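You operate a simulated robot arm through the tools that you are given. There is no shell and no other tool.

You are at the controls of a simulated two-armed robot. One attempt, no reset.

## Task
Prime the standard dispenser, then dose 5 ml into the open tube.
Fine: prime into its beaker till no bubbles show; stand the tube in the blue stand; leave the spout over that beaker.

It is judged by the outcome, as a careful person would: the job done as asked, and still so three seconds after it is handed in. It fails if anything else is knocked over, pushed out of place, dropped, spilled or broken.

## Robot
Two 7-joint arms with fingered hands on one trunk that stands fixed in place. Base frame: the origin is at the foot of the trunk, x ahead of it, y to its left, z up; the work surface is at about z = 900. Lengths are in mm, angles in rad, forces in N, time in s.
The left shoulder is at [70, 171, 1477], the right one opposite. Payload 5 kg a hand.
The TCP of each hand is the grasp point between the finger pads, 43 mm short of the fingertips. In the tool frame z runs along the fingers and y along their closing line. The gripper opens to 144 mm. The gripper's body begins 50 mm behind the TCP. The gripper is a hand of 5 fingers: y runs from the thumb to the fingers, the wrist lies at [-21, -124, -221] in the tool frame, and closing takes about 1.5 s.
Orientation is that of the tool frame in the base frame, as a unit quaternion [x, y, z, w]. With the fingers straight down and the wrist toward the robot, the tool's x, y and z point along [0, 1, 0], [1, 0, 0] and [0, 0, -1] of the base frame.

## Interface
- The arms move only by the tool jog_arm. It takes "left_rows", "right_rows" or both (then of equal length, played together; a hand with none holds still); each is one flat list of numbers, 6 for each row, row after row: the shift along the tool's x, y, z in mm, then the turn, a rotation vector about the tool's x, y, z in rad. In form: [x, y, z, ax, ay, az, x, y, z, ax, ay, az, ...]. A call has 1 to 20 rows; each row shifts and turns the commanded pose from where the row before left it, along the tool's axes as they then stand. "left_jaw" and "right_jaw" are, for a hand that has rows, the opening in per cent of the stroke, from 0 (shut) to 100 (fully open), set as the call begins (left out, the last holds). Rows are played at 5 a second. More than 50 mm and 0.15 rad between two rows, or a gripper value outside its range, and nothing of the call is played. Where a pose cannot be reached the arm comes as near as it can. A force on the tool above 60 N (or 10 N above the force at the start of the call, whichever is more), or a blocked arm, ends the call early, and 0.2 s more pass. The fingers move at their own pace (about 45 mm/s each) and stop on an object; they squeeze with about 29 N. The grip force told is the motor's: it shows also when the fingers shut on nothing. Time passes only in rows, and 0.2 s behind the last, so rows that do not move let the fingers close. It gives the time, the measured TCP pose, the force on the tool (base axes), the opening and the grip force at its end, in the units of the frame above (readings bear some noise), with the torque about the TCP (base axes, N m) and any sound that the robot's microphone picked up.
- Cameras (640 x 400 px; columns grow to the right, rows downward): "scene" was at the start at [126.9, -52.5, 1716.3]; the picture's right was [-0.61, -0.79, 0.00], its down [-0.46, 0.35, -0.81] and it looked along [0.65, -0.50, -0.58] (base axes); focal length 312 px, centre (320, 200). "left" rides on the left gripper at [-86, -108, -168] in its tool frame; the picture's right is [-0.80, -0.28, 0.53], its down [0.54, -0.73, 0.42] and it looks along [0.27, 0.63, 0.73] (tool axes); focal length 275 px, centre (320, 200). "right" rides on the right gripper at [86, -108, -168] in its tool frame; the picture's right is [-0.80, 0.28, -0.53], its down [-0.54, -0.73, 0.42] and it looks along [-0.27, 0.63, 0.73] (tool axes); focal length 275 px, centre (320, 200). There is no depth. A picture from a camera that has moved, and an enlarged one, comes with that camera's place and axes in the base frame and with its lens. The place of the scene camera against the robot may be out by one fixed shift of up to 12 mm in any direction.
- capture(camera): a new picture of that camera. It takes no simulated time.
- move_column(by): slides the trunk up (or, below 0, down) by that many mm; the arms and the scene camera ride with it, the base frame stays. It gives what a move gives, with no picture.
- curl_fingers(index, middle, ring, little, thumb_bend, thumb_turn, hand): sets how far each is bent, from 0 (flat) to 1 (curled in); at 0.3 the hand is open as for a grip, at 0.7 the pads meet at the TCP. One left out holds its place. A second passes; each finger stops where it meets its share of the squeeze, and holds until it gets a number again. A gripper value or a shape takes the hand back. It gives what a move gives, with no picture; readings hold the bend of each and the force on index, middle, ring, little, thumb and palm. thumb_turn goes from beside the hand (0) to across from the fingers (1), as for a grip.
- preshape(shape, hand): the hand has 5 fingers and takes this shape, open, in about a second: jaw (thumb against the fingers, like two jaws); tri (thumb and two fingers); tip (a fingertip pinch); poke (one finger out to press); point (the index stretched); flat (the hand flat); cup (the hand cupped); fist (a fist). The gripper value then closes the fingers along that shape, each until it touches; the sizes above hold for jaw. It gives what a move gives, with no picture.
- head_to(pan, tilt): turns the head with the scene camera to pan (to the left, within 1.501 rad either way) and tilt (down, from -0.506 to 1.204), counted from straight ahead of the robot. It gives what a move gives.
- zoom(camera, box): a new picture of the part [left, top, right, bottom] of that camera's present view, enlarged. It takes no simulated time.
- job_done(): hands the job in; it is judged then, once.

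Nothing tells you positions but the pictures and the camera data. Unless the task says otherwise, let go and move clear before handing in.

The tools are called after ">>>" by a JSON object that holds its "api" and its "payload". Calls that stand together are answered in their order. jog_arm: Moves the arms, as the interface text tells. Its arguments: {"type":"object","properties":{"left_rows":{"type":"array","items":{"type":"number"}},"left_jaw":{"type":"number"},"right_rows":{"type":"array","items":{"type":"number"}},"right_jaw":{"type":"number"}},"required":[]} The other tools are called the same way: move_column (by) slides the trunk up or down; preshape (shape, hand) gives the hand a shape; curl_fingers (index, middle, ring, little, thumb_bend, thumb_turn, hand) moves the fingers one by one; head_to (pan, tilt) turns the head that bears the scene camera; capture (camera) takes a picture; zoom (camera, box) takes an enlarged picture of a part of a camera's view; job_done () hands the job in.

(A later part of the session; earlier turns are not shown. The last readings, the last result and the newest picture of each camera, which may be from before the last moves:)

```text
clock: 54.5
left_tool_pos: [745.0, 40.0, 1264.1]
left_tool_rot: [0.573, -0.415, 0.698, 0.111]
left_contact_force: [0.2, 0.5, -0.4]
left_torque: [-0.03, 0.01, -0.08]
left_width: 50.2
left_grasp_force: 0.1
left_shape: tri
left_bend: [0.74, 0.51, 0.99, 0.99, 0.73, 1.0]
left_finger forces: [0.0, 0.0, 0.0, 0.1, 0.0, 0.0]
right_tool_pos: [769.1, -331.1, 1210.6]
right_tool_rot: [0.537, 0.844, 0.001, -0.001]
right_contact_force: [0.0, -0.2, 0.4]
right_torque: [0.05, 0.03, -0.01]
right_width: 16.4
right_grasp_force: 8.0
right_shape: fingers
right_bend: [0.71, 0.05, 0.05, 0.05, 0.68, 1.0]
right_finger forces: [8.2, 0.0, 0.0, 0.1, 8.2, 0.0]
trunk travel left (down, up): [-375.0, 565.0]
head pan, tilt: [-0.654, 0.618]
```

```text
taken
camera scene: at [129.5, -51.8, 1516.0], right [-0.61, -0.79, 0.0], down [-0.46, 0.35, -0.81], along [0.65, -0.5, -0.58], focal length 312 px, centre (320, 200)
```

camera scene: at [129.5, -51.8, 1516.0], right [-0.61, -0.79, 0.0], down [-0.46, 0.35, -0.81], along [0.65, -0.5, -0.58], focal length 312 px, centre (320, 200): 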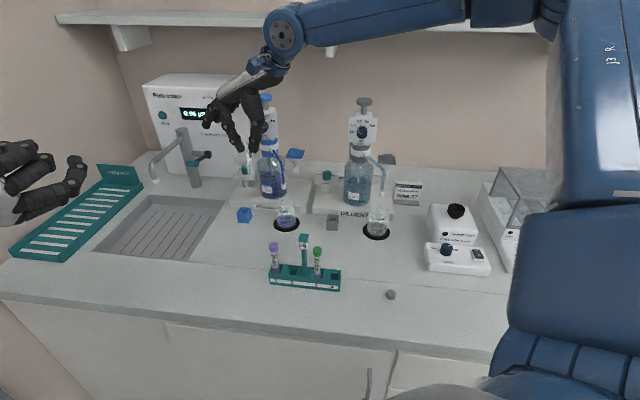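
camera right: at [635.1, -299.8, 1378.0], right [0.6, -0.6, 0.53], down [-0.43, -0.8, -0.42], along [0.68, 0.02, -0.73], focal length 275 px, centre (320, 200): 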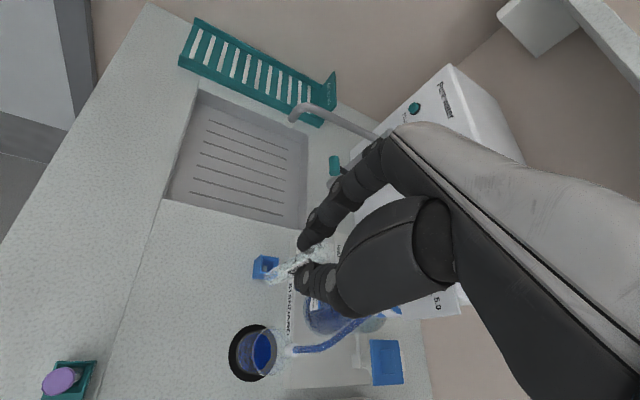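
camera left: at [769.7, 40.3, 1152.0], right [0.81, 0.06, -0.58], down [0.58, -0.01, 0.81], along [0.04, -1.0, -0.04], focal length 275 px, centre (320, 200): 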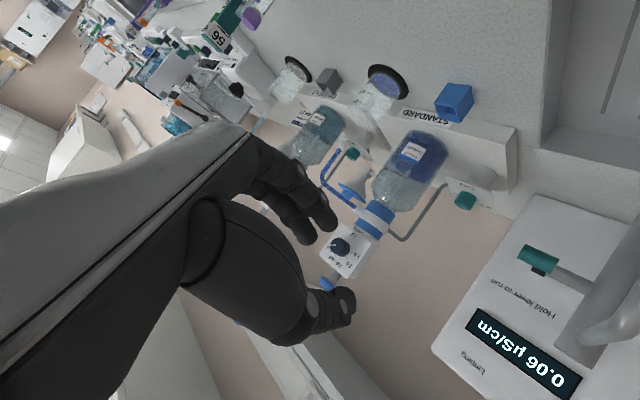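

Clear view now, and the stand is ahead. I'll move the tube over the stand and lower part way.

>>> {"api": "jog_arm", "payload": {"right_rows": [-19.8, 42.4, 0, 0, 0, 0, -19.8, 42.4, 0, 0, 0, 0, 0, 0, 30, 0, 0, 0, 0, 0, 30, 0, 0, 0]}}

>>> {"api": "capture", "payload": {"camera": "right"}}

>>> {"api": "zoom", "payload": {"camera": "scene", "box": [190, 90, 320, 240]}}

>>> {"api": "capture", "payload": {"camera": "left"}}

```text
clock: 55.5
left_tool_pos: [743.2, 39.4, 1265.4]
left_tool_rot: [0.572, -0.415, 0.699, 0.111]
left_contact_force: [0.8, -0.7, -0.2]
left_torque: [0.0, 0.01, 0.0]
left_width: 50.1
left_grasp_force: 0.1
left_shape: tri
left_bend: [0.74, 0.51, 0.99, 0.99, 0.73, 1.0]
left_finger forces: [0.1, 0.1, 0.1, 0.0, 0.0, 0.0]
right_tool_pos: [863.9, -331.5, 1155.0]
right_tool_rot: [0.537, 0.843, 0.001, -0.001]
right_contact_force: [0.7, 0.1, 0.3]
right_torque: [0.03, 0.04, 0.02]
right_width: 16.3
right_grasp_force: 8.3
right_shape: fingers
right_bend: [0.71, 0.05, 0.05, 0.05, 0.68, 1.0]
right_finger forces: [8.2, 0.0, 0.0, 0.0, 8.2, 0.0]
trunk travel left (down, up): [-375.0, 565.0]
head pan, tilt: [-0.654, 0.618]
```

```text
taken
camera right: at [729.0, -298.7, 1321.5], right [0.59, -0.6, 0.53], down [-0.43, -0.8, -0.42], along [0.68, 0.02, -0.73], focal length 275 px, centre (320, 200)
```

right: 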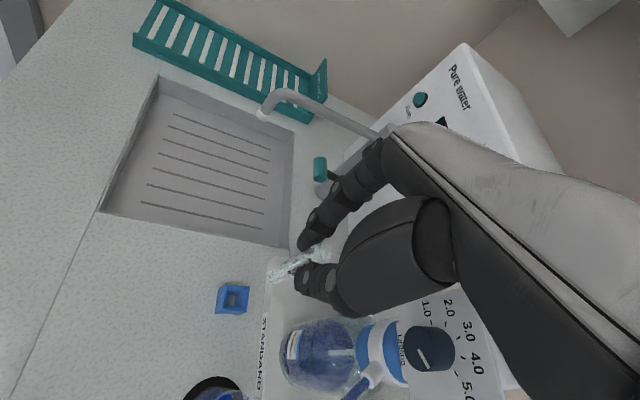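

```text
2.67 times, centred on (255, 165) of scene
camera zoom: at [128.0, -52.6, 1516.3], right [-0.61, -0.79, 0.0], down [-0.46, 0.35, -0.81], along [0.65, -0.5, -0.58], focal length 833 px, centre (493, 293)
```

zoom: 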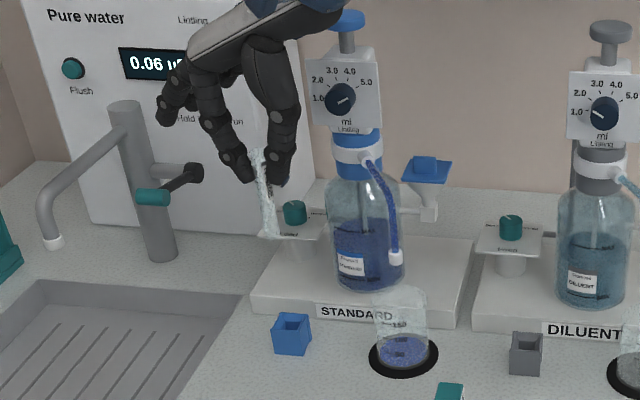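

```text
taken
camera left: at [720.2, 254.3, 1237.5], right [0.81, 0.06, -0.58], down [0.58, -0.01, 0.81], along [0.04, -1.0, -0.04], focal length 275 px, centre (320, 200)
```

left: 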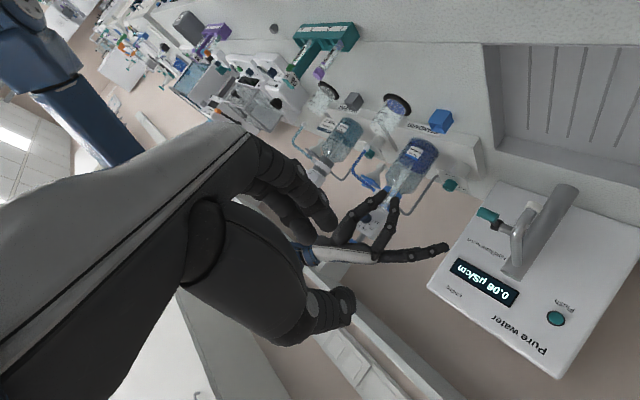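

The tube hangs nearly vertical over the stand area. I'll zoom both views to measure the tube-to-stand offset.

>>> {"api": "zoom", "payload": {"camera": "right", "box": [200, 230, 320, 330]}}

>>> {"api": "zoom", "payload": {"camera": "scene", "box": [225, 145, 275, 230]}}

>>> {"api": "zoom", "payload": {"camera": "left", "box": [380, 90, 480, 250]}}

```text
4.00 times, centred on (260, 280) of right
camera zoom: at [729.0, -298.7, 1321.5], right [0.59, -0.6, 0.53], down [-0.43, -0.8, -0.42], along [0.68, 0.02, -0.73], focal length 1101 px, centre (560, -120)
```

zoom: 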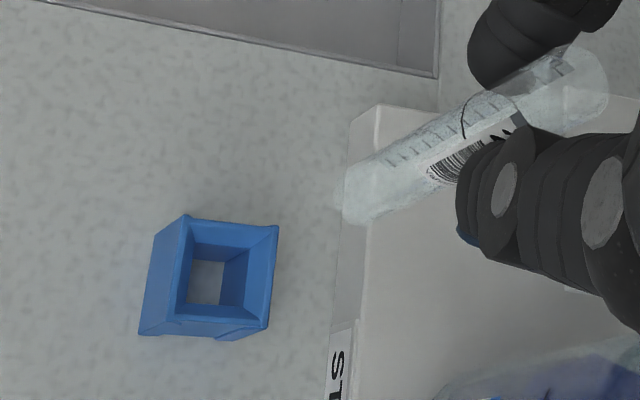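

```text
4.71 times, centred on (250, 188) of scene
camera zoom: at [128.0, -52.6, 1516.3], right [-0.61, -0.79, 0.0], down [-0.46, 0.35, -0.81], along [0.65, -0.5, -0.58], focal length 1470 px, centre (649, 259)
```

zoom: 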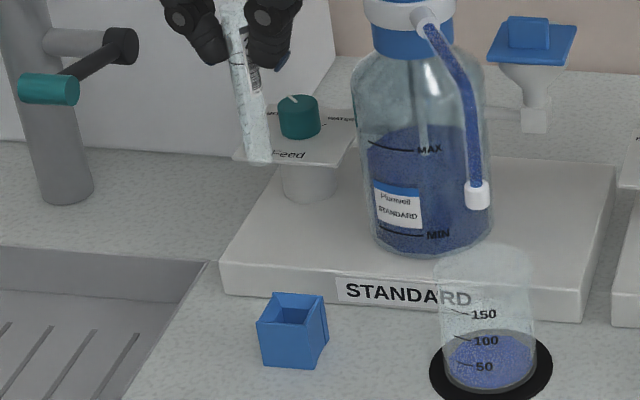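

```text
2.50 times, centred on (430, 170) of left
camera zoom: at [720.2, 254.3, 1237.5], right [0.81, 0.06, -0.58], down [0.58, -0.01, 0.81], along [0.04, -1.0, -0.04], focal length 688 px, centre (45, 275)
```

zoom: 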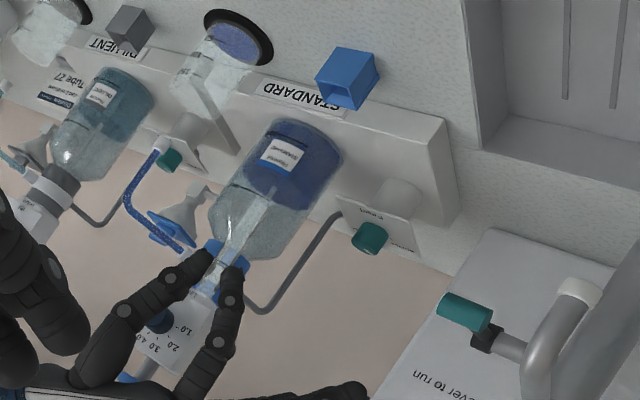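

The tube bottom is within 1–2 mm of the stand's centre line. I'll lower it to just above the stand and measure again.

>>> {"api": "jog_arm", "payload": {"right_rows": [0, 0, 25, 0, 0, 0, 0, 0, 25, 0, 0, 0, 0, 0, 20, 0, 0, 0, 0, 0, 15, 0, 0, 0]}}

>>> {"api": "zoom", "payload": {"camera": "right", "box": [220, 230, 340, 330]}}

>>> {"api": "zoom", "payload": {"camera": "scene", "box": [225, 145, 275, 230]}}

>>> {"api": "capture", "payload": {"camera": "scene"}}

```text
clock: 56.5
left_tool_pos: [742.4, 41.6, 1265.5]
left_tool_rot: [0.571, -0.414, 0.7, 0.111]
left_contact_force: [0.2, -0.2, -0.6]
left_torque: [0.01, 0.02, -0.02]
left_width: 50.2
left_grasp_force: 0.1
left_shape: tri
left_bend: [0.74, 0.51, 0.99, 0.99, 0.73, 1.0]
left_finger forces: [0.1, 0.0, 0.1, 0.0, 0.1, 0.0]
right_tool_pos: [863.0, -328.7, 1067.9]
right_tool_rot: [0.537, 0.844, 0.0, 0.001]
right_contact_force: [0.0, 4.8, 3.5]
right_torque: [-0.78, -0.06, 0.0]
right_width: 16.5
right_grasp_force: 11.7
right_shape: fingers
right_bend: [0.71, 0.05, 0.05, 0.05, 0.68, 1.0]
right_finger forces: [8.3, 1.2, 0.1, 0.0, 8.2, 5.9]
trunk travel left (down, up): [-375.0, 565.0]
head pan, tilt: [-0.654, 0.618]
```

```text
4.00 times, centred on (280, 280) of right
camera zoom: at [728.3, -296.3, 1235.9], right [0.59, -0.6, 0.53], down [-0.43, -0.8, -0.42], along [0.68, 0.02, -0.73], focal length 1101 px, centre (480, -120)
```

zoom: 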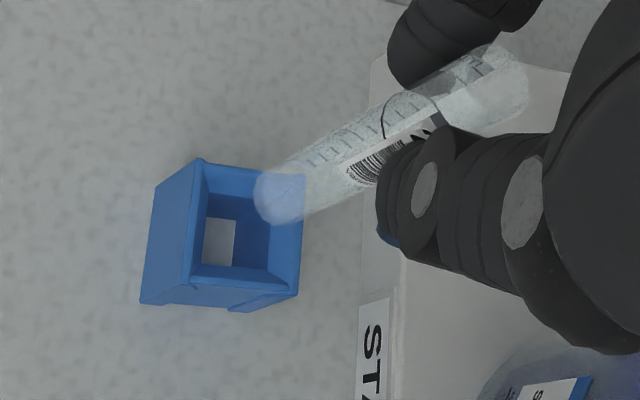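

```text
4.71 times, centred on (250, 188) of scene
camera zoom: at [126.7, -50.4, 1516.5], right [-0.61, -0.79, 0.0], down [-0.46, 0.35, -0.82], along [0.65, -0.5, -0.58], focal length 1470 px, centre (649, 259)
```

zoom: 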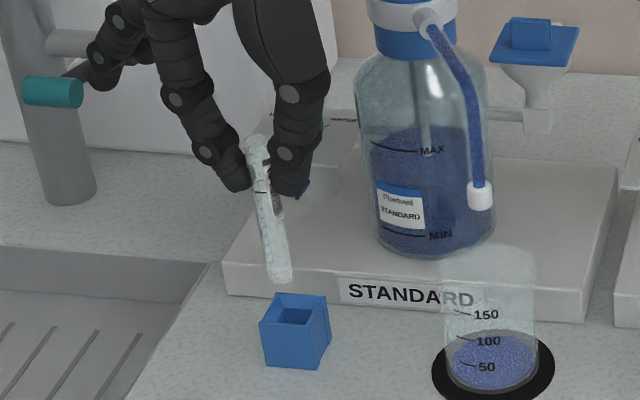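

```text
taken
camera scene: at [126.7, -50.4, 1516.5], right [-0.61, -0.79, 0.0], down [-0.46, 0.35, -0.82], along [0.65, -0.5, -0.58], focal length 312 px, centre (320, 200)
```

scene: 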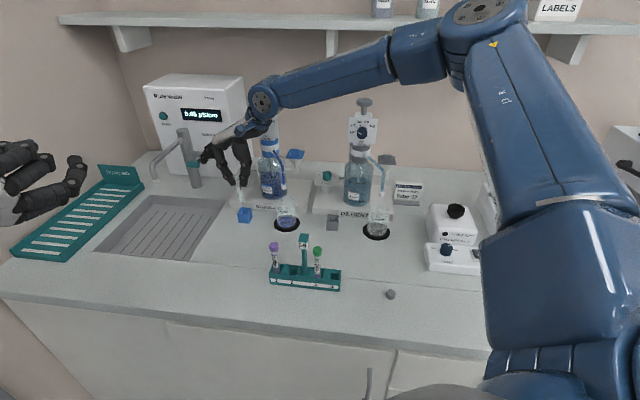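

The palm is touching the dispenser head (5.9 N on the palm), so the right hand's bulk is on the wrong side for this stand. I'll lift straight up and check the dial. Then I'll put the tube back in the rack and carry it with the left hand, whose bulk faces away from the dispenser.

>>> {"api": "jog_arm", "payload": {"right_rows": [0, 0, -20, 0, 0, 0, 0, 0, -40, 0, 0, 0, 0, 0, -45, 0, 0, 0, 0, 0, -42, 0, 0, 0]}}

>>> {"api": "zoom", "payload": {"camera": "scene", "box": [245, 105, 285, 145]}}

>>> {"api": "capture", "payload": {"camera": "scene"}}

```text
clock: 57.5
left_tool_pos: [740.6, 39.8, 1266.2]
left_tool_rot: [0.571, -0.415, 0.7, 0.111]
left_contact_force: [-1.1, 0.0, -0.1]
left_torque: [-0.04, 0.0, 0.05]
left_width: 50.3
left_grasp_force: 0.0
left_shape: tri
left_bend: [0.74, 0.51, 0.99, 0.99, 0.73, 1.0]
left_finger forces: [0.1, 0.0, 0.0, 0.0, 0.0, 0.0]
right_tool_pos: [860.4, -329.7, 1216.6]
right_tool_rot: [0.537, 0.843, -0.001, 0.0]
right_contact_force: [0.2, -0.5, -0.6]
right_torque: [0.01, 0.01, -0.02]
right_width: 16.3
right_grasp_force: 7.9
right_shape: fingers
right_bend: [0.71, 0.05, 0.05, 0.05, 0.68, 1.0]
right_finger forces: [8.3, 0.0, 0.1, 0.0, 8.2, 0.1]
trunk travel left (down, up): [-375.0, 565.0]
head pan, tilt: [-0.654, 0.618]
```

```text
10.00 times, centred on (265, 125) of scene
camera zoom: at [125.6, -51.8, 1516.4], right [-0.61, -0.79, 0.0], down [-0.46, 0.35, -0.82], along [0.65, -0.5, -0.58], focal length 3125 px, centre (870, 950)
```

zoom: 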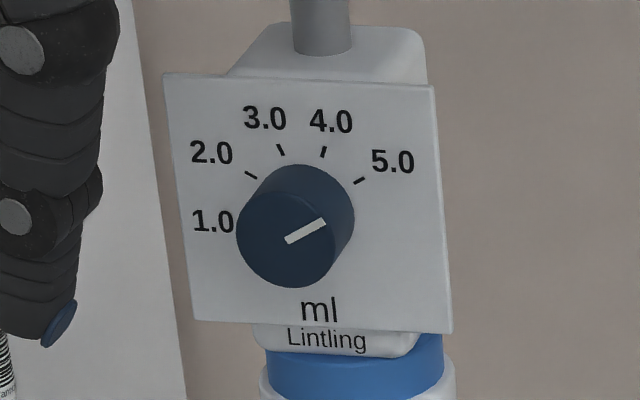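

```text
taken
camera scene: at [125.6, -51.8, 1516.4], right [-0.61, -0.79, 0.0], down [-0.46, 0.35, -0.82], along [0.65, -0.5, -0.58], focal length 312 px, centre (320, 200)
```

scene: 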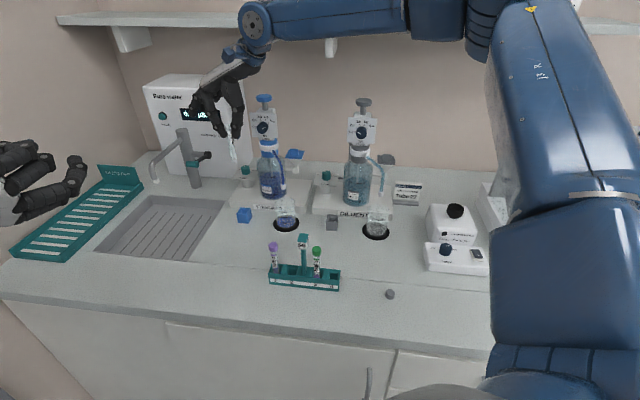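

The contact may have nudged the dial slightly, so I'll compare at the same magnification as before.

>>> {"api": "zoom", "payload": {"camera": "scene", "box": [255, 117, 281, 135]}}

>>> {"api": "zoom", "payload": {"camera": "scene", "box": [215, 125, 315, 235]}}

```text
16.00 times, centred on (268, 126) of scene
camera zoom: at [125.6, -51.8, 1516.4], right [-0.61, -0.79, 0.0], down [-0.46, 0.35, -0.82], along [0.65, -0.5, -0.58], focal length 5000 px, centre (1152, 1384)
```

zoom: 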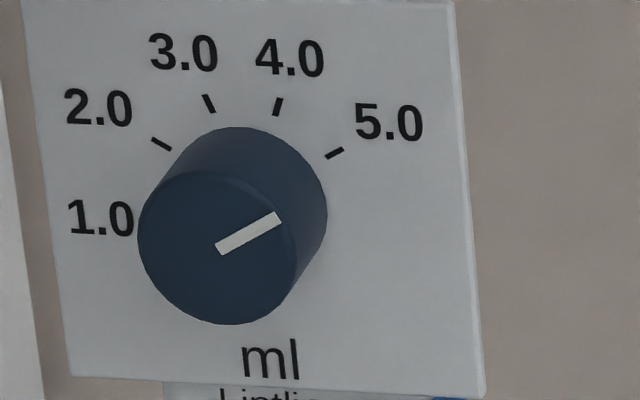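

```text
3.64 times, centred on (265, 180) of scene
camera zoom: at [125.6, -51.8, 1516.4], right [-0.61, -0.79, 0.0], down [-0.46, 0.35, -0.82], along [0.65, -0.5, -0.58], focal length 1136 px, centre (520, 273)
```

zoom: 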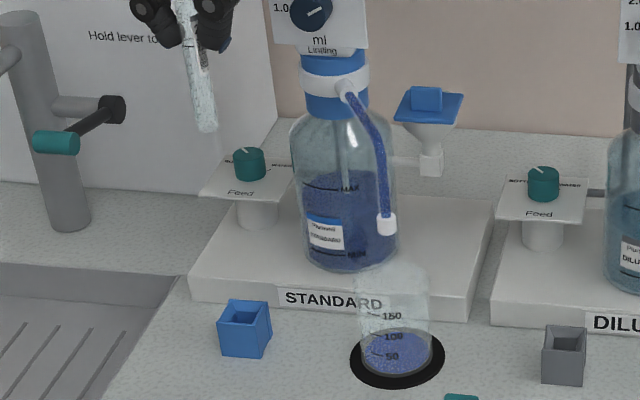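

The dial is unchanged at 5.0. I'll retrace the path back over the rack's slot 2.

>>> {"api": "jog_arm", "payload": {"right_rows": [19.37, -37.54, 0, 0, 0, 0, 19.37, -37.54, 0, 0, 0, 0, 19.37, -37.54, 0, 0, 0, 0, 19.37, -37.54, 0, 0, 0, 0, 19.37, -37.54, 0, 0, 0, 0, 19.37, -37.54, 0, 0, 0, 0, 19.38, -37.56, 0, 0, 0, 0, 0, 0, 0, 0, 0, 0.1358, 0, 0, 0, 0, 0, 0.1358, 0, 0, 0, 0, 0, 0.1358, 0, 0, 0, 0, 0, 0.1358, 0, 0, 0, 0, 0, 0.1358, 0, 0, 0, 0, 0, 0.1358, 0, 0, 0, 0, 0, 0.1358, 0, 0, 0, 0, 0, 0.1358, 0, 0, 0, 0, 0, 0.1358]}}

>>> {"api": "capture", "payload": {"camera": "right"}}

>>> {"api": "zoom", "payload": {"camera": "scene", "box": [240, 120, 350, 300]}}

```text
clock: 60.9
left_tool_pos: [742.3, 40.2, 1266.0]
left_tool_rot: [0.572, -0.415, 0.699, 0.111]
left_contact_force: [1.1, 0.1, 0.0]
left_torque: [-0.02, -0.03, 0.03]
left_width: 50.0
left_grasp_force: 0.1
left_shape: tri
left_bend: [0.74, 0.51, 0.99, 0.99, 0.73, 1.0]
left_finger forces: [0.0, 0.0, 0.1, 0.0, 0.0, 0.1]
right_tool_pos: [566.8, -317.1, 1216.8]
right_tool_rot: [0.924, 0.382, 0.0, 0.0]
right_contact_force: [1.0, 0.1, -0.4]
right_torque: [-0.05, 0.02, 0.0]
right_width: 16.2
right_grasp_force: 8.5
right_shape: fingers
right_bend: [0.71, 0.05, 0.05, 0.05, 0.68, 1.0]
right_finger forces: [8.0, 0.0, 0.0, 0.0, 8.0, 0.0]
trunk travel left (down, up): [-375.0, 565.0]
head pan, tilt: [-0.654, 0.618]
```

```text
taken
camera right: at [551.6, -179.7, 1383.9], right [-0.36, -0.76, 0.53], down [-0.9, 0.13, -0.42], along [0.25, -0.63, -0.73], focal length 275 px, centre (320, 200)
```

right: 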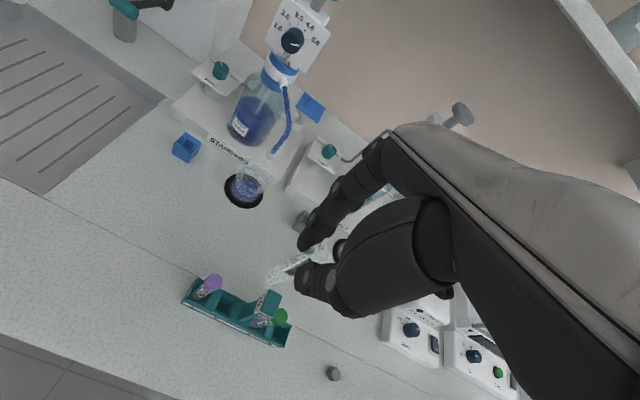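

```text
2.22 times, centred on (295, 210) of scene
camera zoom: at [127.3, -50.8, 1516.3], right [-0.61, -0.79, 0.0], down [-0.46, 0.35, -0.82], along [0.65, -0.5, -0.58], focal length 694 px, centre (376, 178)
```

zoom: 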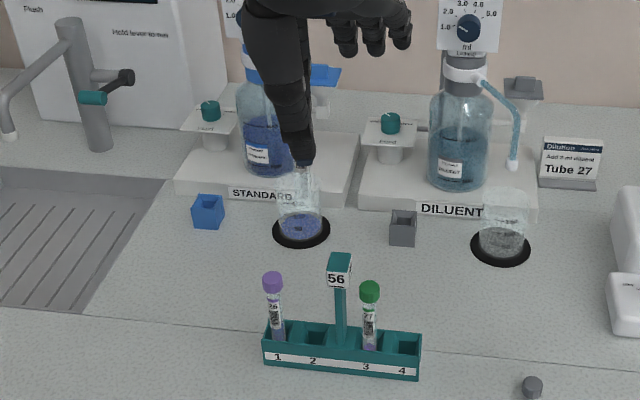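

Back over slot 2 with the same pose as the lift. I'll lower to just above the slot and check.

>>> {"api": "jog_arm", "payload": {"right_rows": [0, 0, 35, 0, 0, 0, 0, 0, 40, 0, 0, 0, 0, 0, 40, 0, 0, 0, 0, 0, 30, 0, 0, 0, 0, 0, 10, 0, 0, 0]}}

>>> {"api": "zoom", "payload": {"camera": "right", "box": [200, 180, 360, 340]}}

>>> {"api": "zoom", "payload": {"camera": "scene", "box": [255, 200, 345, 300]}}

```text
clock: 62.1
left_tool_pos: [741.6, 40.0, 1265.4]
left_tool_rot: [0.573, -0.414, 0.699, 0.11]
left_contact_force: [-0.3, -0.2, -0.1]
left_torque: [0.03, 0.03, -0.01]
left_width: 50.6
left_grasp_force: 0.0
left_shape: tri
left_bend: [0.74, 0.51, 0.99, 0.99, 0.73, 1.0]
left_finger forces: [0.0, 0.0, 0.0, 0.0, 0.0, 0.0]
right_tool_pos: [565.8, -318.9, 1061.8]
right_tool_rot: [0.924, 0.382, 0.0, -0.001]
right_contact_force: [0.2, -0.5, 0.8]
right_torque: [-0.05, -0.04, -0.01]
right_width: 16.4
right_grasp_force: 7.7
right_shape: fingers
right_bend: [0.71, 0.05, 0.05, 0.05, 0.68, 1.0]
right_finger forces: [8.3, 0.1, 0.1, 0.0, 8.1, 0.0]
trunk travel left (down, up): [-375.0, 565.0]
head pan, tilt: [-0.654, 0.618]
```

```text
2.50 times, centred on (280, 260) of right
camera zoom: at [551.0, -180.7, 1229.0], right [-0.36, -0.76, 0.53], down [-0.9, 0.13, -0.42], along [0.25, -0.63, -0.73], focal length 688 px, centre (420, 50)
```

zoom: 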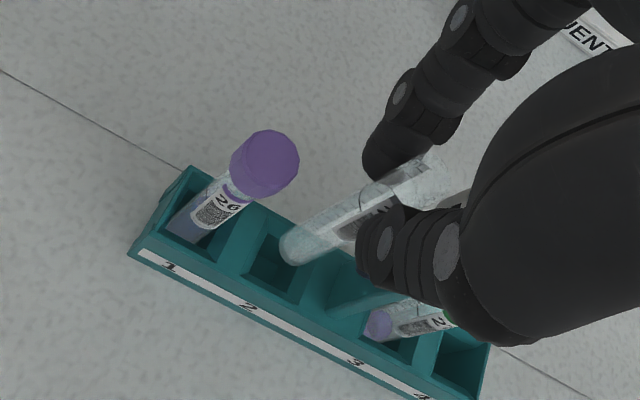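

```text
4.00 times, centred on (300, 250) of scene
camera zoom: at [127.0, -52.1, 1516.3], right [-0.61, -0.79, 0.0], down [-0.46, 0.35, -0.81], along [0.65, -0.5, -0.58], focal length 1250 px, centre (400, 0)
```

zoom: 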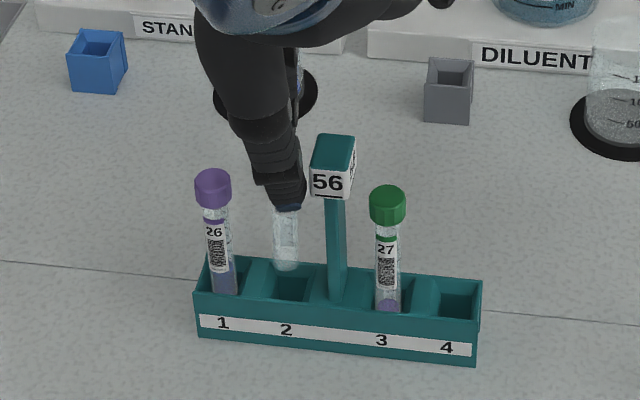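

The tube is over its slot. I'll lower it in gently.

>>> {"api": "jog_arm", "payload": {"right_rows": [0, 0, 12, 0, 0, 0, 0, 0, 12, 0, 0, 0, 0, 0, 10, 0, 0, 0, 0, 0, 7, 0, 0, 0, 0, 0, 5, 0, 0, 0]}}

>>> {"api": "zoom", "payload": {"camera": "scene", "box": [255, 200, 345, 300]}}

>>> {"api": "zoom", "payload": {"camera": "right", "box": [200, 180, 360, 340]}}

```text
clock: 63.3
left_tool_pos: [742.7, 39.4, 1265.3]
left_tool_rot: [0.572, -0.415, 0.699, 0.11]
left_contact_force: [0.2, -0.1, 0.2]
left_torque: [0.02, -0.01, 0.03]
left_width: 50.2
left_grasp_force: 0.1
left_shape: tri
left_bend: [0.74, 0.51, 0.99, 0.99, 0.73, 1.0]
left_finger forces: [0.0, 0.0, 0.0, 0.0, 0.0, 0.1]
right_tool_pos: [568.2, -317.4, 1015.3]
right_tool_rot: [0.924, 0.383, -0.001, -0.002]
right_contact_force: [-0.9, 0.7, -0.6]
right_torque: [0.02, 0.05, 0.04]
right_width: 16.5
right_grasp_force: 8.2
right_shape: fingers
right_bend: [0.71, 0.05, 0.05, 0.05, 0.68, 1.0]
right_finger forces: [7.9, 0.0, 0.1, 0.0, 8.4, 0.0]
trunk travel left (down, up): [-375.0, 565.0]
head pan, tilt: [-0.654, 0.618]
```

```text
4.00 times, centred on (300, 250) of scene
camera zoom: at [126.9, -52.3, 1516.3], right [-0.61, -0.79, 0.0], down [-0.46, 0.35, -0.81], along [0.65, -0.5, -0.58], focal length 1250 px, centre (400, 0)
```

zoom: 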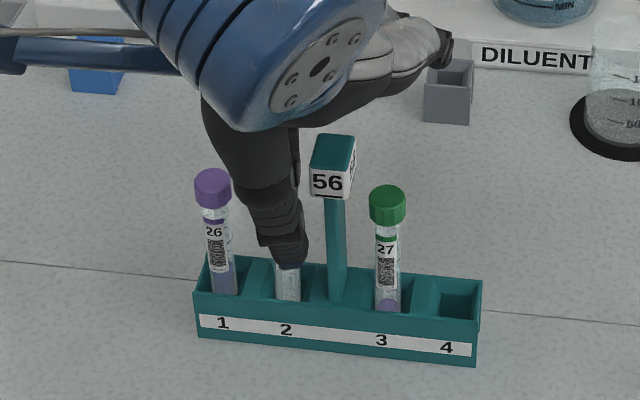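

```text
2.50 times, centred on (280, 260) of right
camera zoom: at [551.5, -180.0, 1182.8], right [-0.36, -0.76, 0.53], down [-0.9, 0.13, -0.42], along [0.25, -0.63, -0.73], focal length 688 px, centre (420, 50)
```

zoom: 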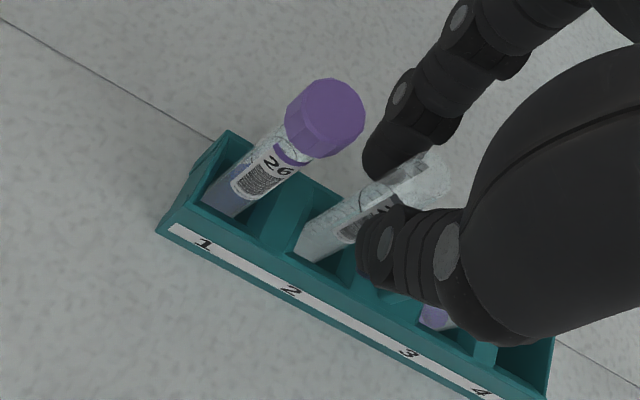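

The tube is seated again in slot 2. I'll release it and lift the right hand clear.

>>> {"api": "curl_fingers", "payload": {"hand": "right", "index": 0.6, "thumb_bend": 0.6}}

>>> {"api": "jog_arm", "payload": {"right_rows": [0, 0, -15, 0, 0, 0, 0, 0, -25, 0, 0, 0, 0, 0, -35, 0, 0, 0, 0, 0, -45, 0, 0, 0, 0, 0, -45, 0, 0, 0, 0, 0, -45, 0, 0, 0, 0, 0, -40, 0, 0, 0]}}

>>> {"api": "zoom", "payload": {"camera": "scene", "box": [255, 200, 345, 300]}}

```text
clock: 64.3
left_tool_pos: [743.5, 40.6, 1266.2]
left_tool_rot: [0.572, -0.416, 0.699, 0.11]
left_contact_force: [-0.4, 0.4, 0.4]
left_torque: [-0.01, 0.0, -0.01]
left_width: 50.2
left_grasp_force: 0.0
left_shape: tri
left_bend: [0.74, 0.51, 0.99, 0.99, 0.73, 1.0]
left_finger forces: [0.0, 0.0, 0.0, 0.0, 0.0, 0.1]
right_tool_pos: [567.3, -317.3, 1016.2]
right_tool_rot: [0.924, 0.382, 0.0, -0.001]
right_contact_force: [0.6, -0.2, 0.6]
right_torque: [-0.01, -0.04, 0.01]
right_width: 41.7
right_grasp_force: 0.0
right_shape: fingers
right_bend: [0.6, 0.05, 0.05, 0.05, 0.6, 1.0]
right_finger forces: [0.0, 0.1, 0.0, 0.1, 0.0, 0.0]
trunk travel left (down, up): [-375.0, 565.0]
head pan, tilt: [-0.654, 0.618]
```

```text
clock: 65.9
left_tool_pos: [741.4, 40.3, 1267.0]
left_tool_rot: [0.571, -0.415, 0.7, 0.111]
left_contact_force: [-0.6, -0.4, -0.5]
left_torque: [0.03, 0.01, -0.01]
left_width: 50.2
left_grasp_force: 0.2
left_shape: tri
left_bend: [0.74, 0.51, 0.99, 0.99, 0.73, 1.0]
left_finger forces: [0.0, 0.1, 0.0, 0.0, 0.1, 0.0]
right_tool_pos: [565.4, -315.5, 1267.5]
right_tool_rot: [0.924, 0.383, 0.0, 0.0]
right_contact_force: [0.2, 0.4, 0.6]
right_torque: [-0.01, -0.01, -0.01]
right_width: 41.8
right_grasp_force: 0.1
right_shape: fingers
right_bend: [0.6, 0.05, 0.05, 0.05, 0.6, 1.0]
right_finger forces: [0.0, 0.0, 0.0, 0.0, 0.0, 0.0]
trunk travel left (down, up): [-375.0, 565.0]
head pan, tilt: [-0.654, 0.618]
```

```text
4.00 times, centred on (300, 250) of scene
camera zoom: at [125.4, -51.5, 1516.4], right [-0.61, -0.79, 0.0], down [-0.46, 0.35, -0.82], along [0.65, -0.5, -0.58], focal length 1250 px, centre (400, 0)
```

zoom: 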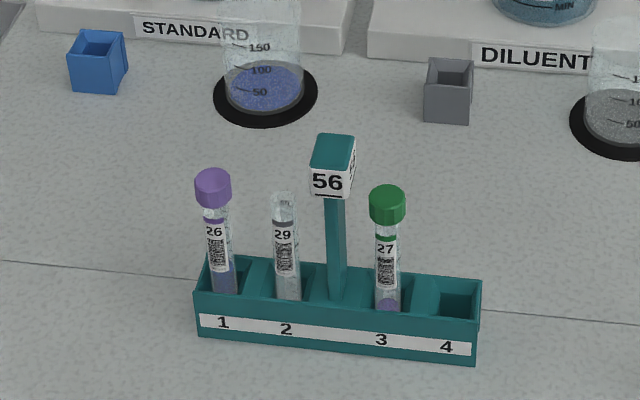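

Tube 29 is upright in slot 2 again. I'll move the right hand up and out of the way to the right, and start bringing the left hand over the rack.

>>> {"api": "jog_arm", "payload": {"right_rows": [0, 0, -45, 0, 0, 0, 0, 0, -45, 0, 0, 0, -28.5, 34.4, 0, 0, 0, 0, -28.5, 34.4, 0, 0, 0, 0, -28.5, 34.4, 0, 0, 0, 0, -28.5, 34.4, 0, 0, 0, 0, -28.5, 34.4, 0, 0, 0, 0, -28.5, 34.4, 0, 0, 0, 0, 0, 0, 0, 0, 0, -0.131, 0, 0, 0, 0, 0, -0.131, 0, 0, 0, 0, 0, -0.131, 0, 0, 0, 0, 0, -0.131, 0, 0, 0, 0, 0, -0.131, 0, 0, 0, 0, 0, -0.131]}}

>>> {"api": "preshape", "payload": {"hand": "right", "shape": "poke"}}

>>> {"api": "capture", "payload": {"camera": "scene"}}

```text
clock: 68.9
left_tool_pos: [742.1, 39.1, 1263.9]
left_tool_rot: [0.572, -0.415, 0.699, 0.111]
left_contact_force: [0.5, 0.1, -0.4]
left_torque: [0.0, -0.01, 0.0]
left_width: 49.9
left_grasp_force: 0.0
left_shape: tri
left_bend: [0.74, 0.51, 0.99, 0.99, 0.73, 1.0]
left_finger forces: [0.0, 0.0, 0.0, 0.0, 0.0, 0.0]
right_tool_pos: [592.4, -587.1, 1354.7]
right_tool_rot: [0.706, 0.708, 0.0, -0.001]
right_contact_force: [0.4, -0.6, 1.1]
right_torque: [0.0, 0.02, 0.0]
right_width: 42.0
right_grasp_force: 0.0
right_shape: fingers
right_bend: [0.6, 0.05, 0.05, 0.05, 0.6, 1.0]
right_finger forces: [0.0, 0.0, 0.1, 0.1, 0.0, 0.0]
trunk travel left (down, up): [-375.0, 565.0]
head pan, tilt: [-0.654, 0.618]
```

```text
clock: 69.8
left_tool_pos: [742.7, 40.0, 1265.3]
left_tool_rot: [0.572, -0.415, 0.699, 0.111]
left_contact_force: [0.2, -0.1, -1.0]
left_torque: [0.02, -0.01, 0.0]
left_width: 50.3
left_grasp_force: 0.1
left_shape: tri
left_bend: [0.74, 0.51, 0.99, 0.99, 0.73, 1.0]
left_finger forces: [0.0, 0.0, 0.0, 0.0, 0.0, 0.0]
right_tool_pos: [591.2, -585.9, 1356.4]
right_tool_rot: [0.708, 0.706, 0.0, 0.0]
right_contact_force: [-0.5, 0.1, -1.4]
right_torque: [0.0, -0.03, -0.01]
right_width: 0.1
right_grasp_force: 0.0
right_shape: poke
right_bend: [0.7, 0.7, 0.99, 0.99, 1.0, 1.0]
right_finger forces: [0.0, 0.0, 0.0, 0.1, 0.0, 0.0]
trunk travel left (down, up): [-375.0, 565.0]
head pan, tilt: [-0.654, 0.618]
```

```text
taken
camera scene: at [126.9, -52.1, 1516.3], right [-0.61, -0.79, 0.0], down [-0.46, 0.35, -0.81], along [0.65, -0.5, -0.58], focal length 312 px, centre (320, 200)
```

scene: 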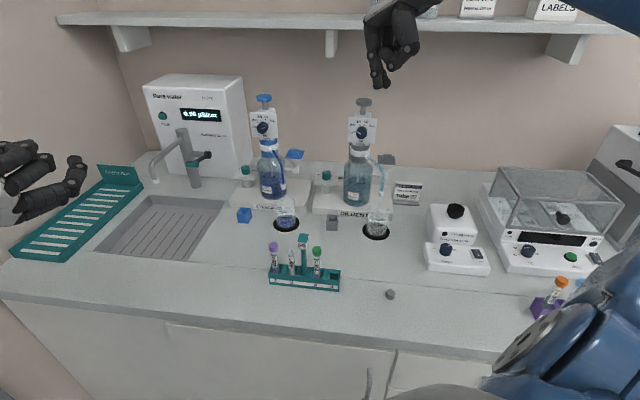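

Both hands are clear. I'll un-roll the left hand first.

>>> {"api": "jog_arm", "payload": {"left_rows": [0, 0, 0, 0, 0, -0.14, 0, 0, 0, 0, 0, -0.14, 0, 0, 0, 0, 0, -0.14, 0, 0, 0, 0, 0, -0.14, 0, 0, 0, 0, 0, -0.14, 0, 0, 0, 0, 0, -0.14, 0, 0, 0, 0, 0, -0.14, 0, 0, 0, 0, 0, -0.14, 0, 0, 0, 0, 0, -0.14, 0, 0, 0, 0, 0, -0.14, 0, 0, 0, 0, 0, -0.14, 0, 0, 0, 0, 0, -0.14, 0, 0, 0, 0, 0, -0.14, 0, 0, 0, 0, 0, -0.14, 0, 0, 0, 0, 0, -0.14]}}

>>> {"api": "capture", "payload": {"camera": "scene"}}

```text
clock: 73.0
left_tool_pos: [741.4, 41.0, 1267.4]
left_tool_rot: [0.644, 0.291, 0.252, 0.661]
left_contact_force: [0.0, 1.0, -0.3]
left_torque: [0.02, 0.0, -0.03]
left_width: 50.4
left_grasp_force: 0.0
left_shape: tri
left_bend: [0.74, 0.51, 0.99, 0.99, 0.73, 1.0]
left_finger forces: [0.0, 0.1, 0.1, 0.1, 0.0, 0.0]
right_tool_pos: [590.6, -584.8, 1356.4]
right_tool_rot: [0.707, 0.707, 0.0, 0.0]
right_contact_force: [0.4, -0.3, -0.5]
right_torque: [0.03, 0.03, -0.02]
right_width: 0.0
right_grasp_force: 0.0
right_shape: poke
right_bend: [0.7, 0.7, 0.99, 0.99, 1.0, 1.0]
right_finger forces: [0.0, 0.0, 0.0, 0.0, 0.1, 0.1]
trunk travel left (down, up): [-375.0, 565.0]
head pan, tilt: [-0.654, 0.618]
```

```text
taken
camera scene: at [126.9, -52.2, 1516.4], right [-0.61, -0.79, 0.0], down [-0.46, 0.35, -0.81], along [0.65, -0.5, -0.58], focal length 312 px, centre (320, 200)
```

scene: 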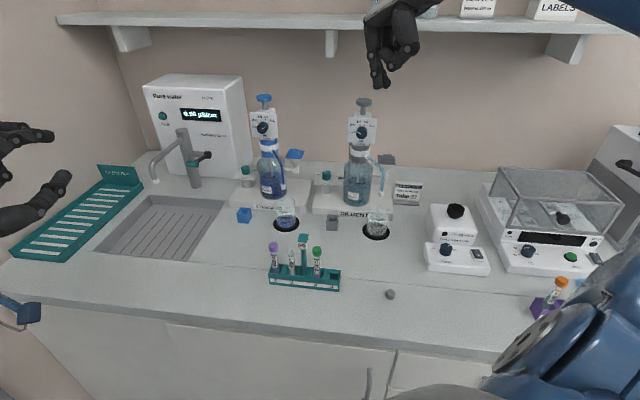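

Now I'll pitch the left hand down so its fingers point at the table.

>>> {"api": "jog_arm", "payload": {"left_rows": [0, 0, 0, 0.1428, 0, 0, 0, 0, 0, 0.1428, 0, 0, 0, 0, 0, 0.1428, 0, 0, 0, 0, 0, 0.1428, 0, 0, 0, 0, 0, 0.1428, 0, 0, 0, 0, 0, 0.1428, 0, 0, 0, 0, 0, 0.1428, 0, 0, 0, 0, 0, 0.1428, 0, 0, 0, 0, 0, 0.1428, 0, 0, 0, 0, 0, 0.1428, 0, 0, 0, 0, 0, 0.1428, 0, 0]}}

>>> {"api": "curl_fingers", "payload": {"hand": "left", "index": 0.62, "thumb_bend": 0.62, "thumb_turn": 1, "middle": 0.05, "ring": 0.05, "little": 0.05}}

>>> {"api": "capture", "payload": {"camera": "left"}}

>>> {"api": "capture", "payload": {"camera": "scene"}}

```text
clock: 75.4
left_tool_pos: [743.9, 39.1, 1266.0]
left_tool_rot: [0.924, 0.382, -0.026, 0.011]
left_contact_force: [-0.2, 0.4, -0.3]
left_torque: [0.0, 0.0, 0.0]
left_width: 49.9
left_grasp_force: 0.0
left_shape: tri
left_bend: [0.74, 0.51, 0.99, 0.99, 0.73, 1.0]
left_finger forces: [0.0, 0.0, 0.0, 0.0, 0.0, 0.1]
right_tool_pos: [593.2, -587.2, 1354.1]
right_tool_rot: [0.706, 0.708, 0.0, -0.001]
right_contact_force: [0.0, -0.3, 0.2]
right_torque: [0.08, 0.06, -0.01]
right_width: 0.1
right_grasp_force: 0.0
right_shape: poke
right_bend: [0.7, 0.7, 0.99, 0.99, 1.0, 1.0]
right_finger forces: [0.1, 0.0, 0.1, 0.0, 0.0, 0.0]
trunk travel left (down, up): [-375.0, 565.0]
head pan, tilt: [-0.654, 0.618]
```

```text
clock: 76.4
left_tool_pos: [741.4, 39.6, 1266.4]
left_tool_rot: [0.924, 0.382, -0.026, 0.011]
left_contact_force: [0.7, -0.1, 0.3]
left_torque: [-0.05, 0.02, -0.04]
left_width: 34.9
left_grasp_force: 0.1
left_shape: fingers
left_bend: [0.62, 0.05, 0.05, 0.05, 0.62, 1.0]
left_finger forces: [0.0, 0.0, 0.0, 0.0, 0.0, 0.0]
right_tool_pos: [592.4, -585.8, 1355.8]
right_tool_rot: [0.707, 0.707, 0.0, 0.0]
right_contact_force: [1.1, -0.7, 0.4]
right_torque: [-0.01, -0.01, -0.02]
right_width: 0.0
right_grasp_force: 0.0
right_shape: poke
right_bend: [0.7, 0.7, 0.99, 0.99, 1.0, 1.0]
right_finger forces: [0.0, 0.1, 0.1, 0.0, 0.0, 0.0]
trunk travel left (down, up): [-375.0, 565.0]
head pan, tilt: [-0.654, 0.618]
```

```text
taken
camera left: at [610.2, 63.4, 1438.1], right [-0.78, -0.38, -0.49], down [-0.15, 0.88, -0.46], along [0.6, -0.29, -0.74], focal length 275 px, centre (320, 200)
```

left: 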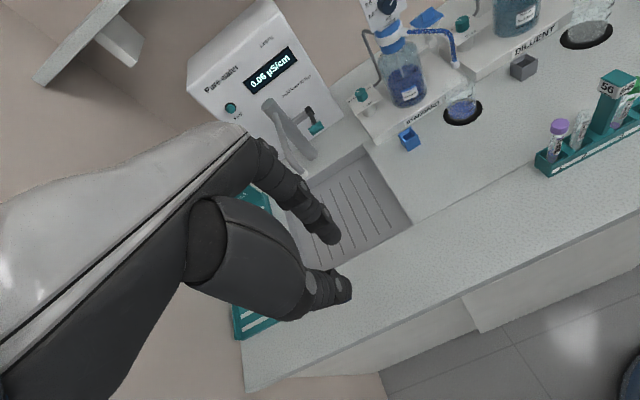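

```text
taken
camera scene: at [126.9, -52.4, 1516.3], right [-0.61, -0.79, 0.0], down [-0.46, 0.35, -0.81], along [0.65, -0.5, -0.58], focal length 312 px, centre (320, 200)
```

scene: 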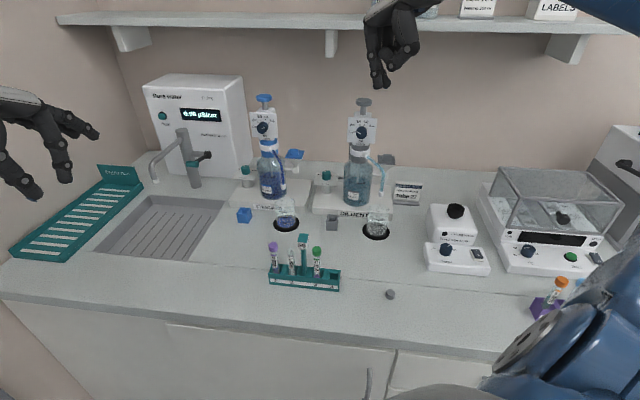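

The left hand points down with the same pinch shape. I'll level its small tilt and move it over the rack.

>>> {"api": "jog_arm", "payload": {"left_rows": [0, 0, 0, 0, 0.056, 0, -41.2, 14.4, 0, 0, 0, 0, -41.2, 14.4, 0, 0, 0, 0, -41.2, 14.4, 0, 0, 0, 0, -41.2, 14.4, 0, 0, 0, 0, -41.2, 14.4, 0, 0, 0, 0, -41.2, 14.4, 0, 0, 0, 0, -41.2, 14.4, 0, 0, 0, 0, -41.2, 14.4, 0, 0, 0, 0, -41.2, 14.4, 0, 0, 0, 0]}}

>>> {"api": "capture", "payload": {"camera": "left"}}

>>> {"api": "capture", "payload": {"camera": "scene"}}

```text
clock: 78.6
left_tool_pos: [570.4, -317.5, 1268.8]
left_tool_rot: [0.924, 0.383, 0.001, 0.0]
left_contact_force: [-0.4, -0.6, 0.4]
left_torque: [0.0, 0.01, -0.01]
left_width: 34.9
left_grasp_force: 0.0
left_shape: fingers
left_bend: [0.62, 0.05, 0.05, 0.05, 0.62, 1.0]
left_finger forces: [0.0, 0.1, 0.0, 0.1, 0.0, 0.0]
right_tool_pos: [589.9, -587.2, 1353.6]
right_tool_rot: [0.706, 0.708, 0.002, -0.002]
right_contact_force: [-0.6, 0.1, 0.1]
right_torque: [0.11, -0.04, -0.03]
right_width: 0.2
right_grasp_force: 0.0
right_shape: poke
right_bend: [0.7, 0.7, 0.99, 0.99, 1.0, 1.0]
right_finger forces: [0.1, 0.0, 0.0, 0.0, 0.1, 0.0]
trunk travel left (down, up): [-375.0, 565.0]
head pan, tilt: [-0.654, 0.618]
```

```text
taken
camera left: at [431.9, -300.9, 1436.9], right [-0.76, -0.36, -0.53], down [-0.13, 0.9, -0.42], along [0.63, -0.25, -0.73], focal length 275 px, centre (320, 200)
```

left: 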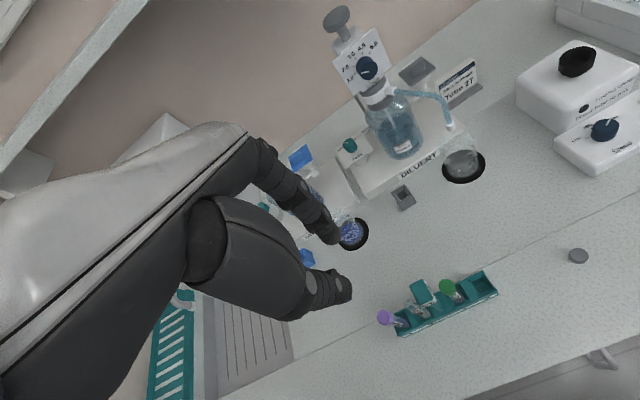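

```text
taken
camera scene: at [125.7, -55.1, 1516.3], right [-0.61, -0.79, 0.0], down [-0.46, 0.35, -0.81], along [0.65, -0.49, -0.58], focal length 312 px, centre (320, 200)
```

scene: 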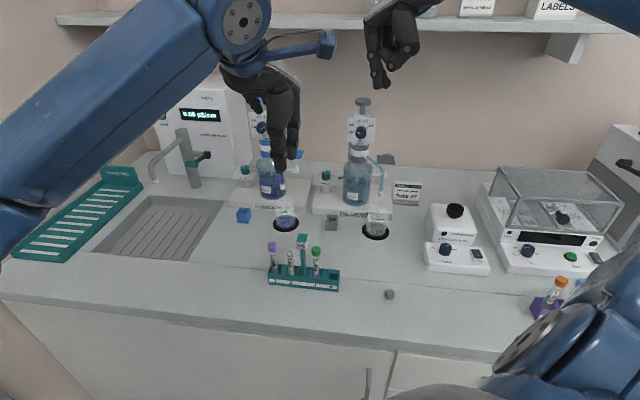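

Orientation is level. I'll zoom to locate tube 29 in this camera.

>>> {"api": "zoom", "payload": {"camera": "left", "box": [340, 260, 510, 350]}}

>>> {"api": "zoom", "payload": {"camera": "left", "box": [270, 190, 390, 330]}}

```text
3.76 times, centred on (425, 305) of left
camera zoom: at [431.9, -300.9, 1436.9], right [-0.76, -0.36, -0.53], down [-0.13, 0.9, -0.42], along [0.63, -0.25, -0.73], focal length 1036 px, centre (-75, -195)
```

zoom: 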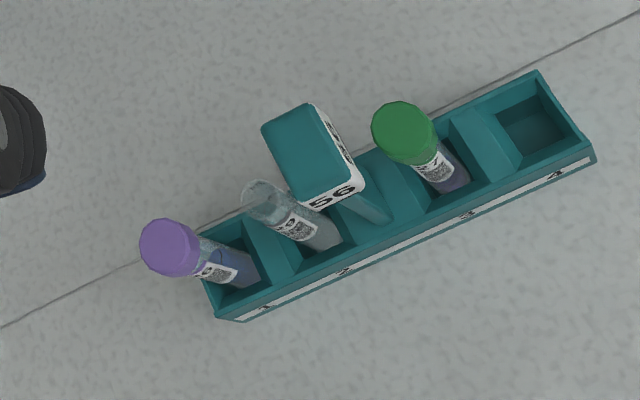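

```text
2.86 times, centred on (330, 260) of left
camera zoom: at [431.9, -300.9, 1436.9], right [-0.76, -0.36, -0.53], down [-0.13, 0.9, -0.42], along [0.63, -0.25, -0.73], focal length 786 px, centre (291, 29)
```

zoom: 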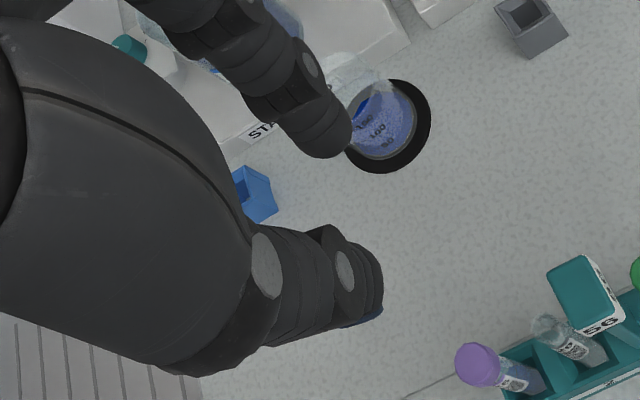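

Tube 29 is near the tool axis. I'll shift 6 mm to centre it on the pinch and lower to just above the sign.

>>> {"api": "jog_arm", "payload": {"left_rows": [6.5, -0.5, 40, 0, 0, 0, 0, 0, 45, 0, 0, 0, 0, 0, 45, 0, 0, 0]}}

>>> {"api": "zoom", "payload": {"camera": "left", "box": [270, 190, 450, 350]}}

>>> {"api": "zoom", "payload": {"camera": "scene", "box": [240, 160, 360, 300]}}

```text
clock: 79.4
left_tool_pos: [577.8, -310.1, 1136.1]
left_tool_rot: [0.923, 0.384, 0.0, 0.003]
left_contact_force: [1.4, -0.2, 0.0]
left_torque: [-0.04, -0.01, 0.02]
left_width: 35.1
left_grasp_force: 0.0
left_shape: fingers
left_bend: [0.62, 0.05, 0.05, 0.05, 0.62, 1.0]
left_finger forces: [0.0, 0.0, 0.0, 0.0, 0.1, 0.0]
right_tool_pos: [590.1, -585.1, 1355.8]
right_tool_rot: [0.707, 0.707, -0.001, -0.001]
right_contact_force: [0.6, -0.4, -1.3]
right_torque: [-0.03, 0.0, -0.02]
right_width: 0.1
right_grasp_force: 0.0
right_shape: poke
right_bend: [0.7, 0.7, 0.99, 0.99, 1.0, 1.0]
right_finger forces: [0.0, 0.1, 0.1, 0.0, 0.0, 0.1]
trunk travel left (down, up): [-375.0, 565.0]
head pan, tilt: [-0.654, 0.618]
```

```text
2.50 times, centred on (360, 270) of left
camera zoom: at [439.2, -293.7, 1305.3], right [-0.76, -0.37, -0.53], down [-0.13, 0.89, -0.43], along [0.63, -0.26, -0.73], focal length 688 px, centre (220, 25)
```

zoom: 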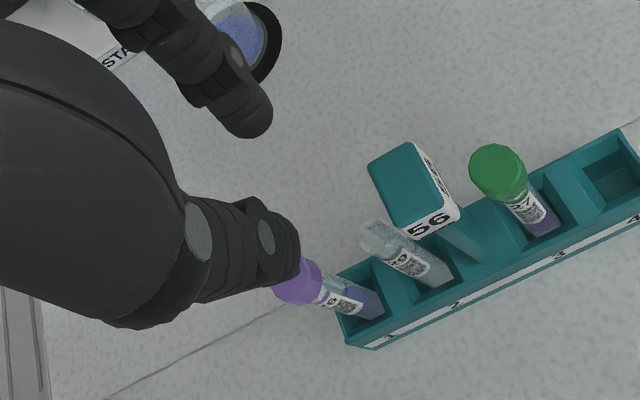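

```text
2.86 times, centred on (300, 230) of scene
camera zoom: at [127.7, -52.1, 1516.4], right [-0.61, -0.79, 0.0], down [-0.46, 0.35, -0.81], along [0.65, -0.5, -0.58], focal length 893 px, centre (377, 114)
```

zoom: 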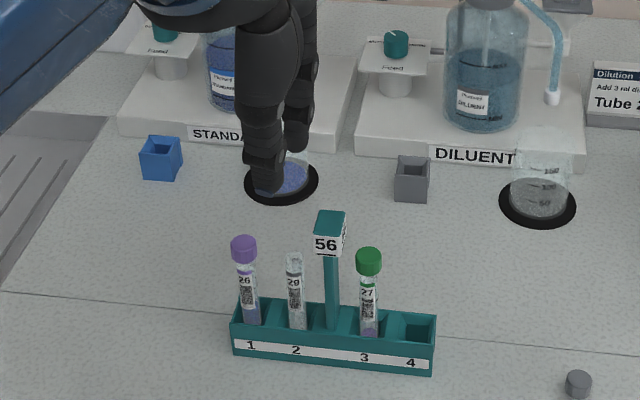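

The tube sits about 3 mm off the pinch centre. I'll correct that and lower in stages.

>>> {"api": "jog_arm", "payload": {"left_rows": [-3, 0, 20, 0, 0, 0, 0, 0, 25, 0, 0, 0, 0, 0, 23, 0, 0, 0, 0, 0, 0, 0, 0, 0]}}

>>> {"api": "zoom", "payload": {"camera": "left", "box": [250, 190, 430, 350]}}

>>> {"api": "zoom", "payload": {"camera": "scene", "box": [240, 160, 360, 300]}}

```text
clock: 80.4
left_tool_pos: [575.4, -312.7, 1068.4]
left_tool_rot: [0.924, 0.383, 0.0, 0.001]
left_contact_force: [-0.5, 0.7, -0.3]
left_torque: [0.03, 0.01, 0.02]
left_width: 34.8
left_grasp_force: 0.1
left_shape: fingers
left_bend: [0.62, 0.05, 0.05, 0.05, 0.62, 1.0]
left_finger forces: [0.0, 0.0, 0.0, 0.0, 0.0, 0.0]
right_tool_pos: [590.8, -585.9, 1356.3]
right_tool_rot: [0.707, 0.707, 0.001, -0.001]
right_contact_force: [0.4, -0.3, 0.1]
right_torque: [-0.04, 0.03, 0.0]
right_width: 0.0
right_grasp_force: 0.1
right_shape: poke
right_bend: [0.7, 0.7, 0.99, 0.99, 1.0, 1.0]
right_finger forces: [0.1, 0.1, 0.0, 0.0, 0.0, 0.1]
trunk travel left (down, up): [-375.0, 565.0]
head pan, tilt: [-0.654, 0.618]
```

```text
2.50 times, centred on (340, 270) of left
camera zoom: at [436.5, -295.5, 1236.9], right [-0.76, -0.36, -0.53], down [-0.13, 0.9, -0.43], along [0.63, -0.26, -0.73], focal length 688 px, centre (270, 25)
```

zoom: 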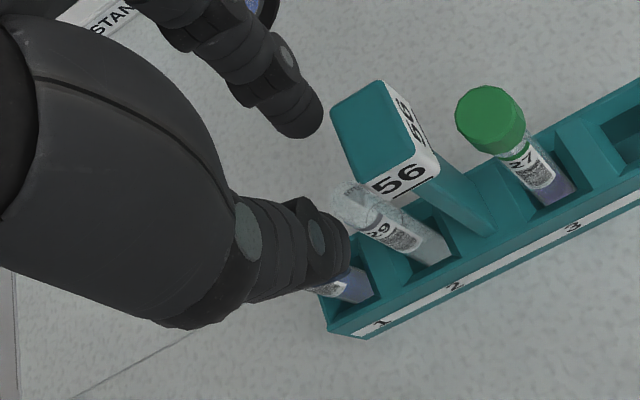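

```text
2.86 times, centred on (300, 230) of scene
camera zoom: at [126.7, -52.6, 1516.3], right [-0.61, -0.79, 0.0], down [-0.46, 0.35, -0.81], along [0.65, -0.5, -0.58], focal length 893 px, centre (377, 114)
```

zoom: 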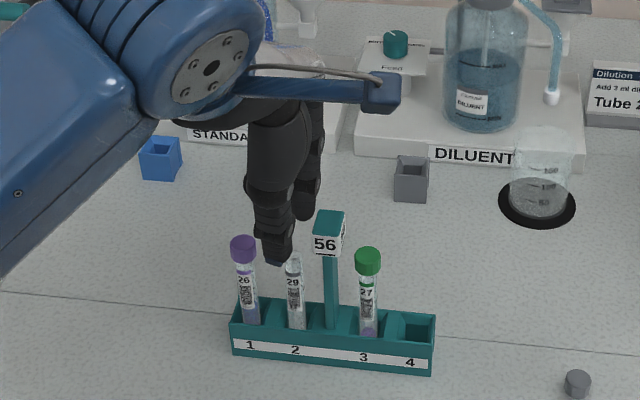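

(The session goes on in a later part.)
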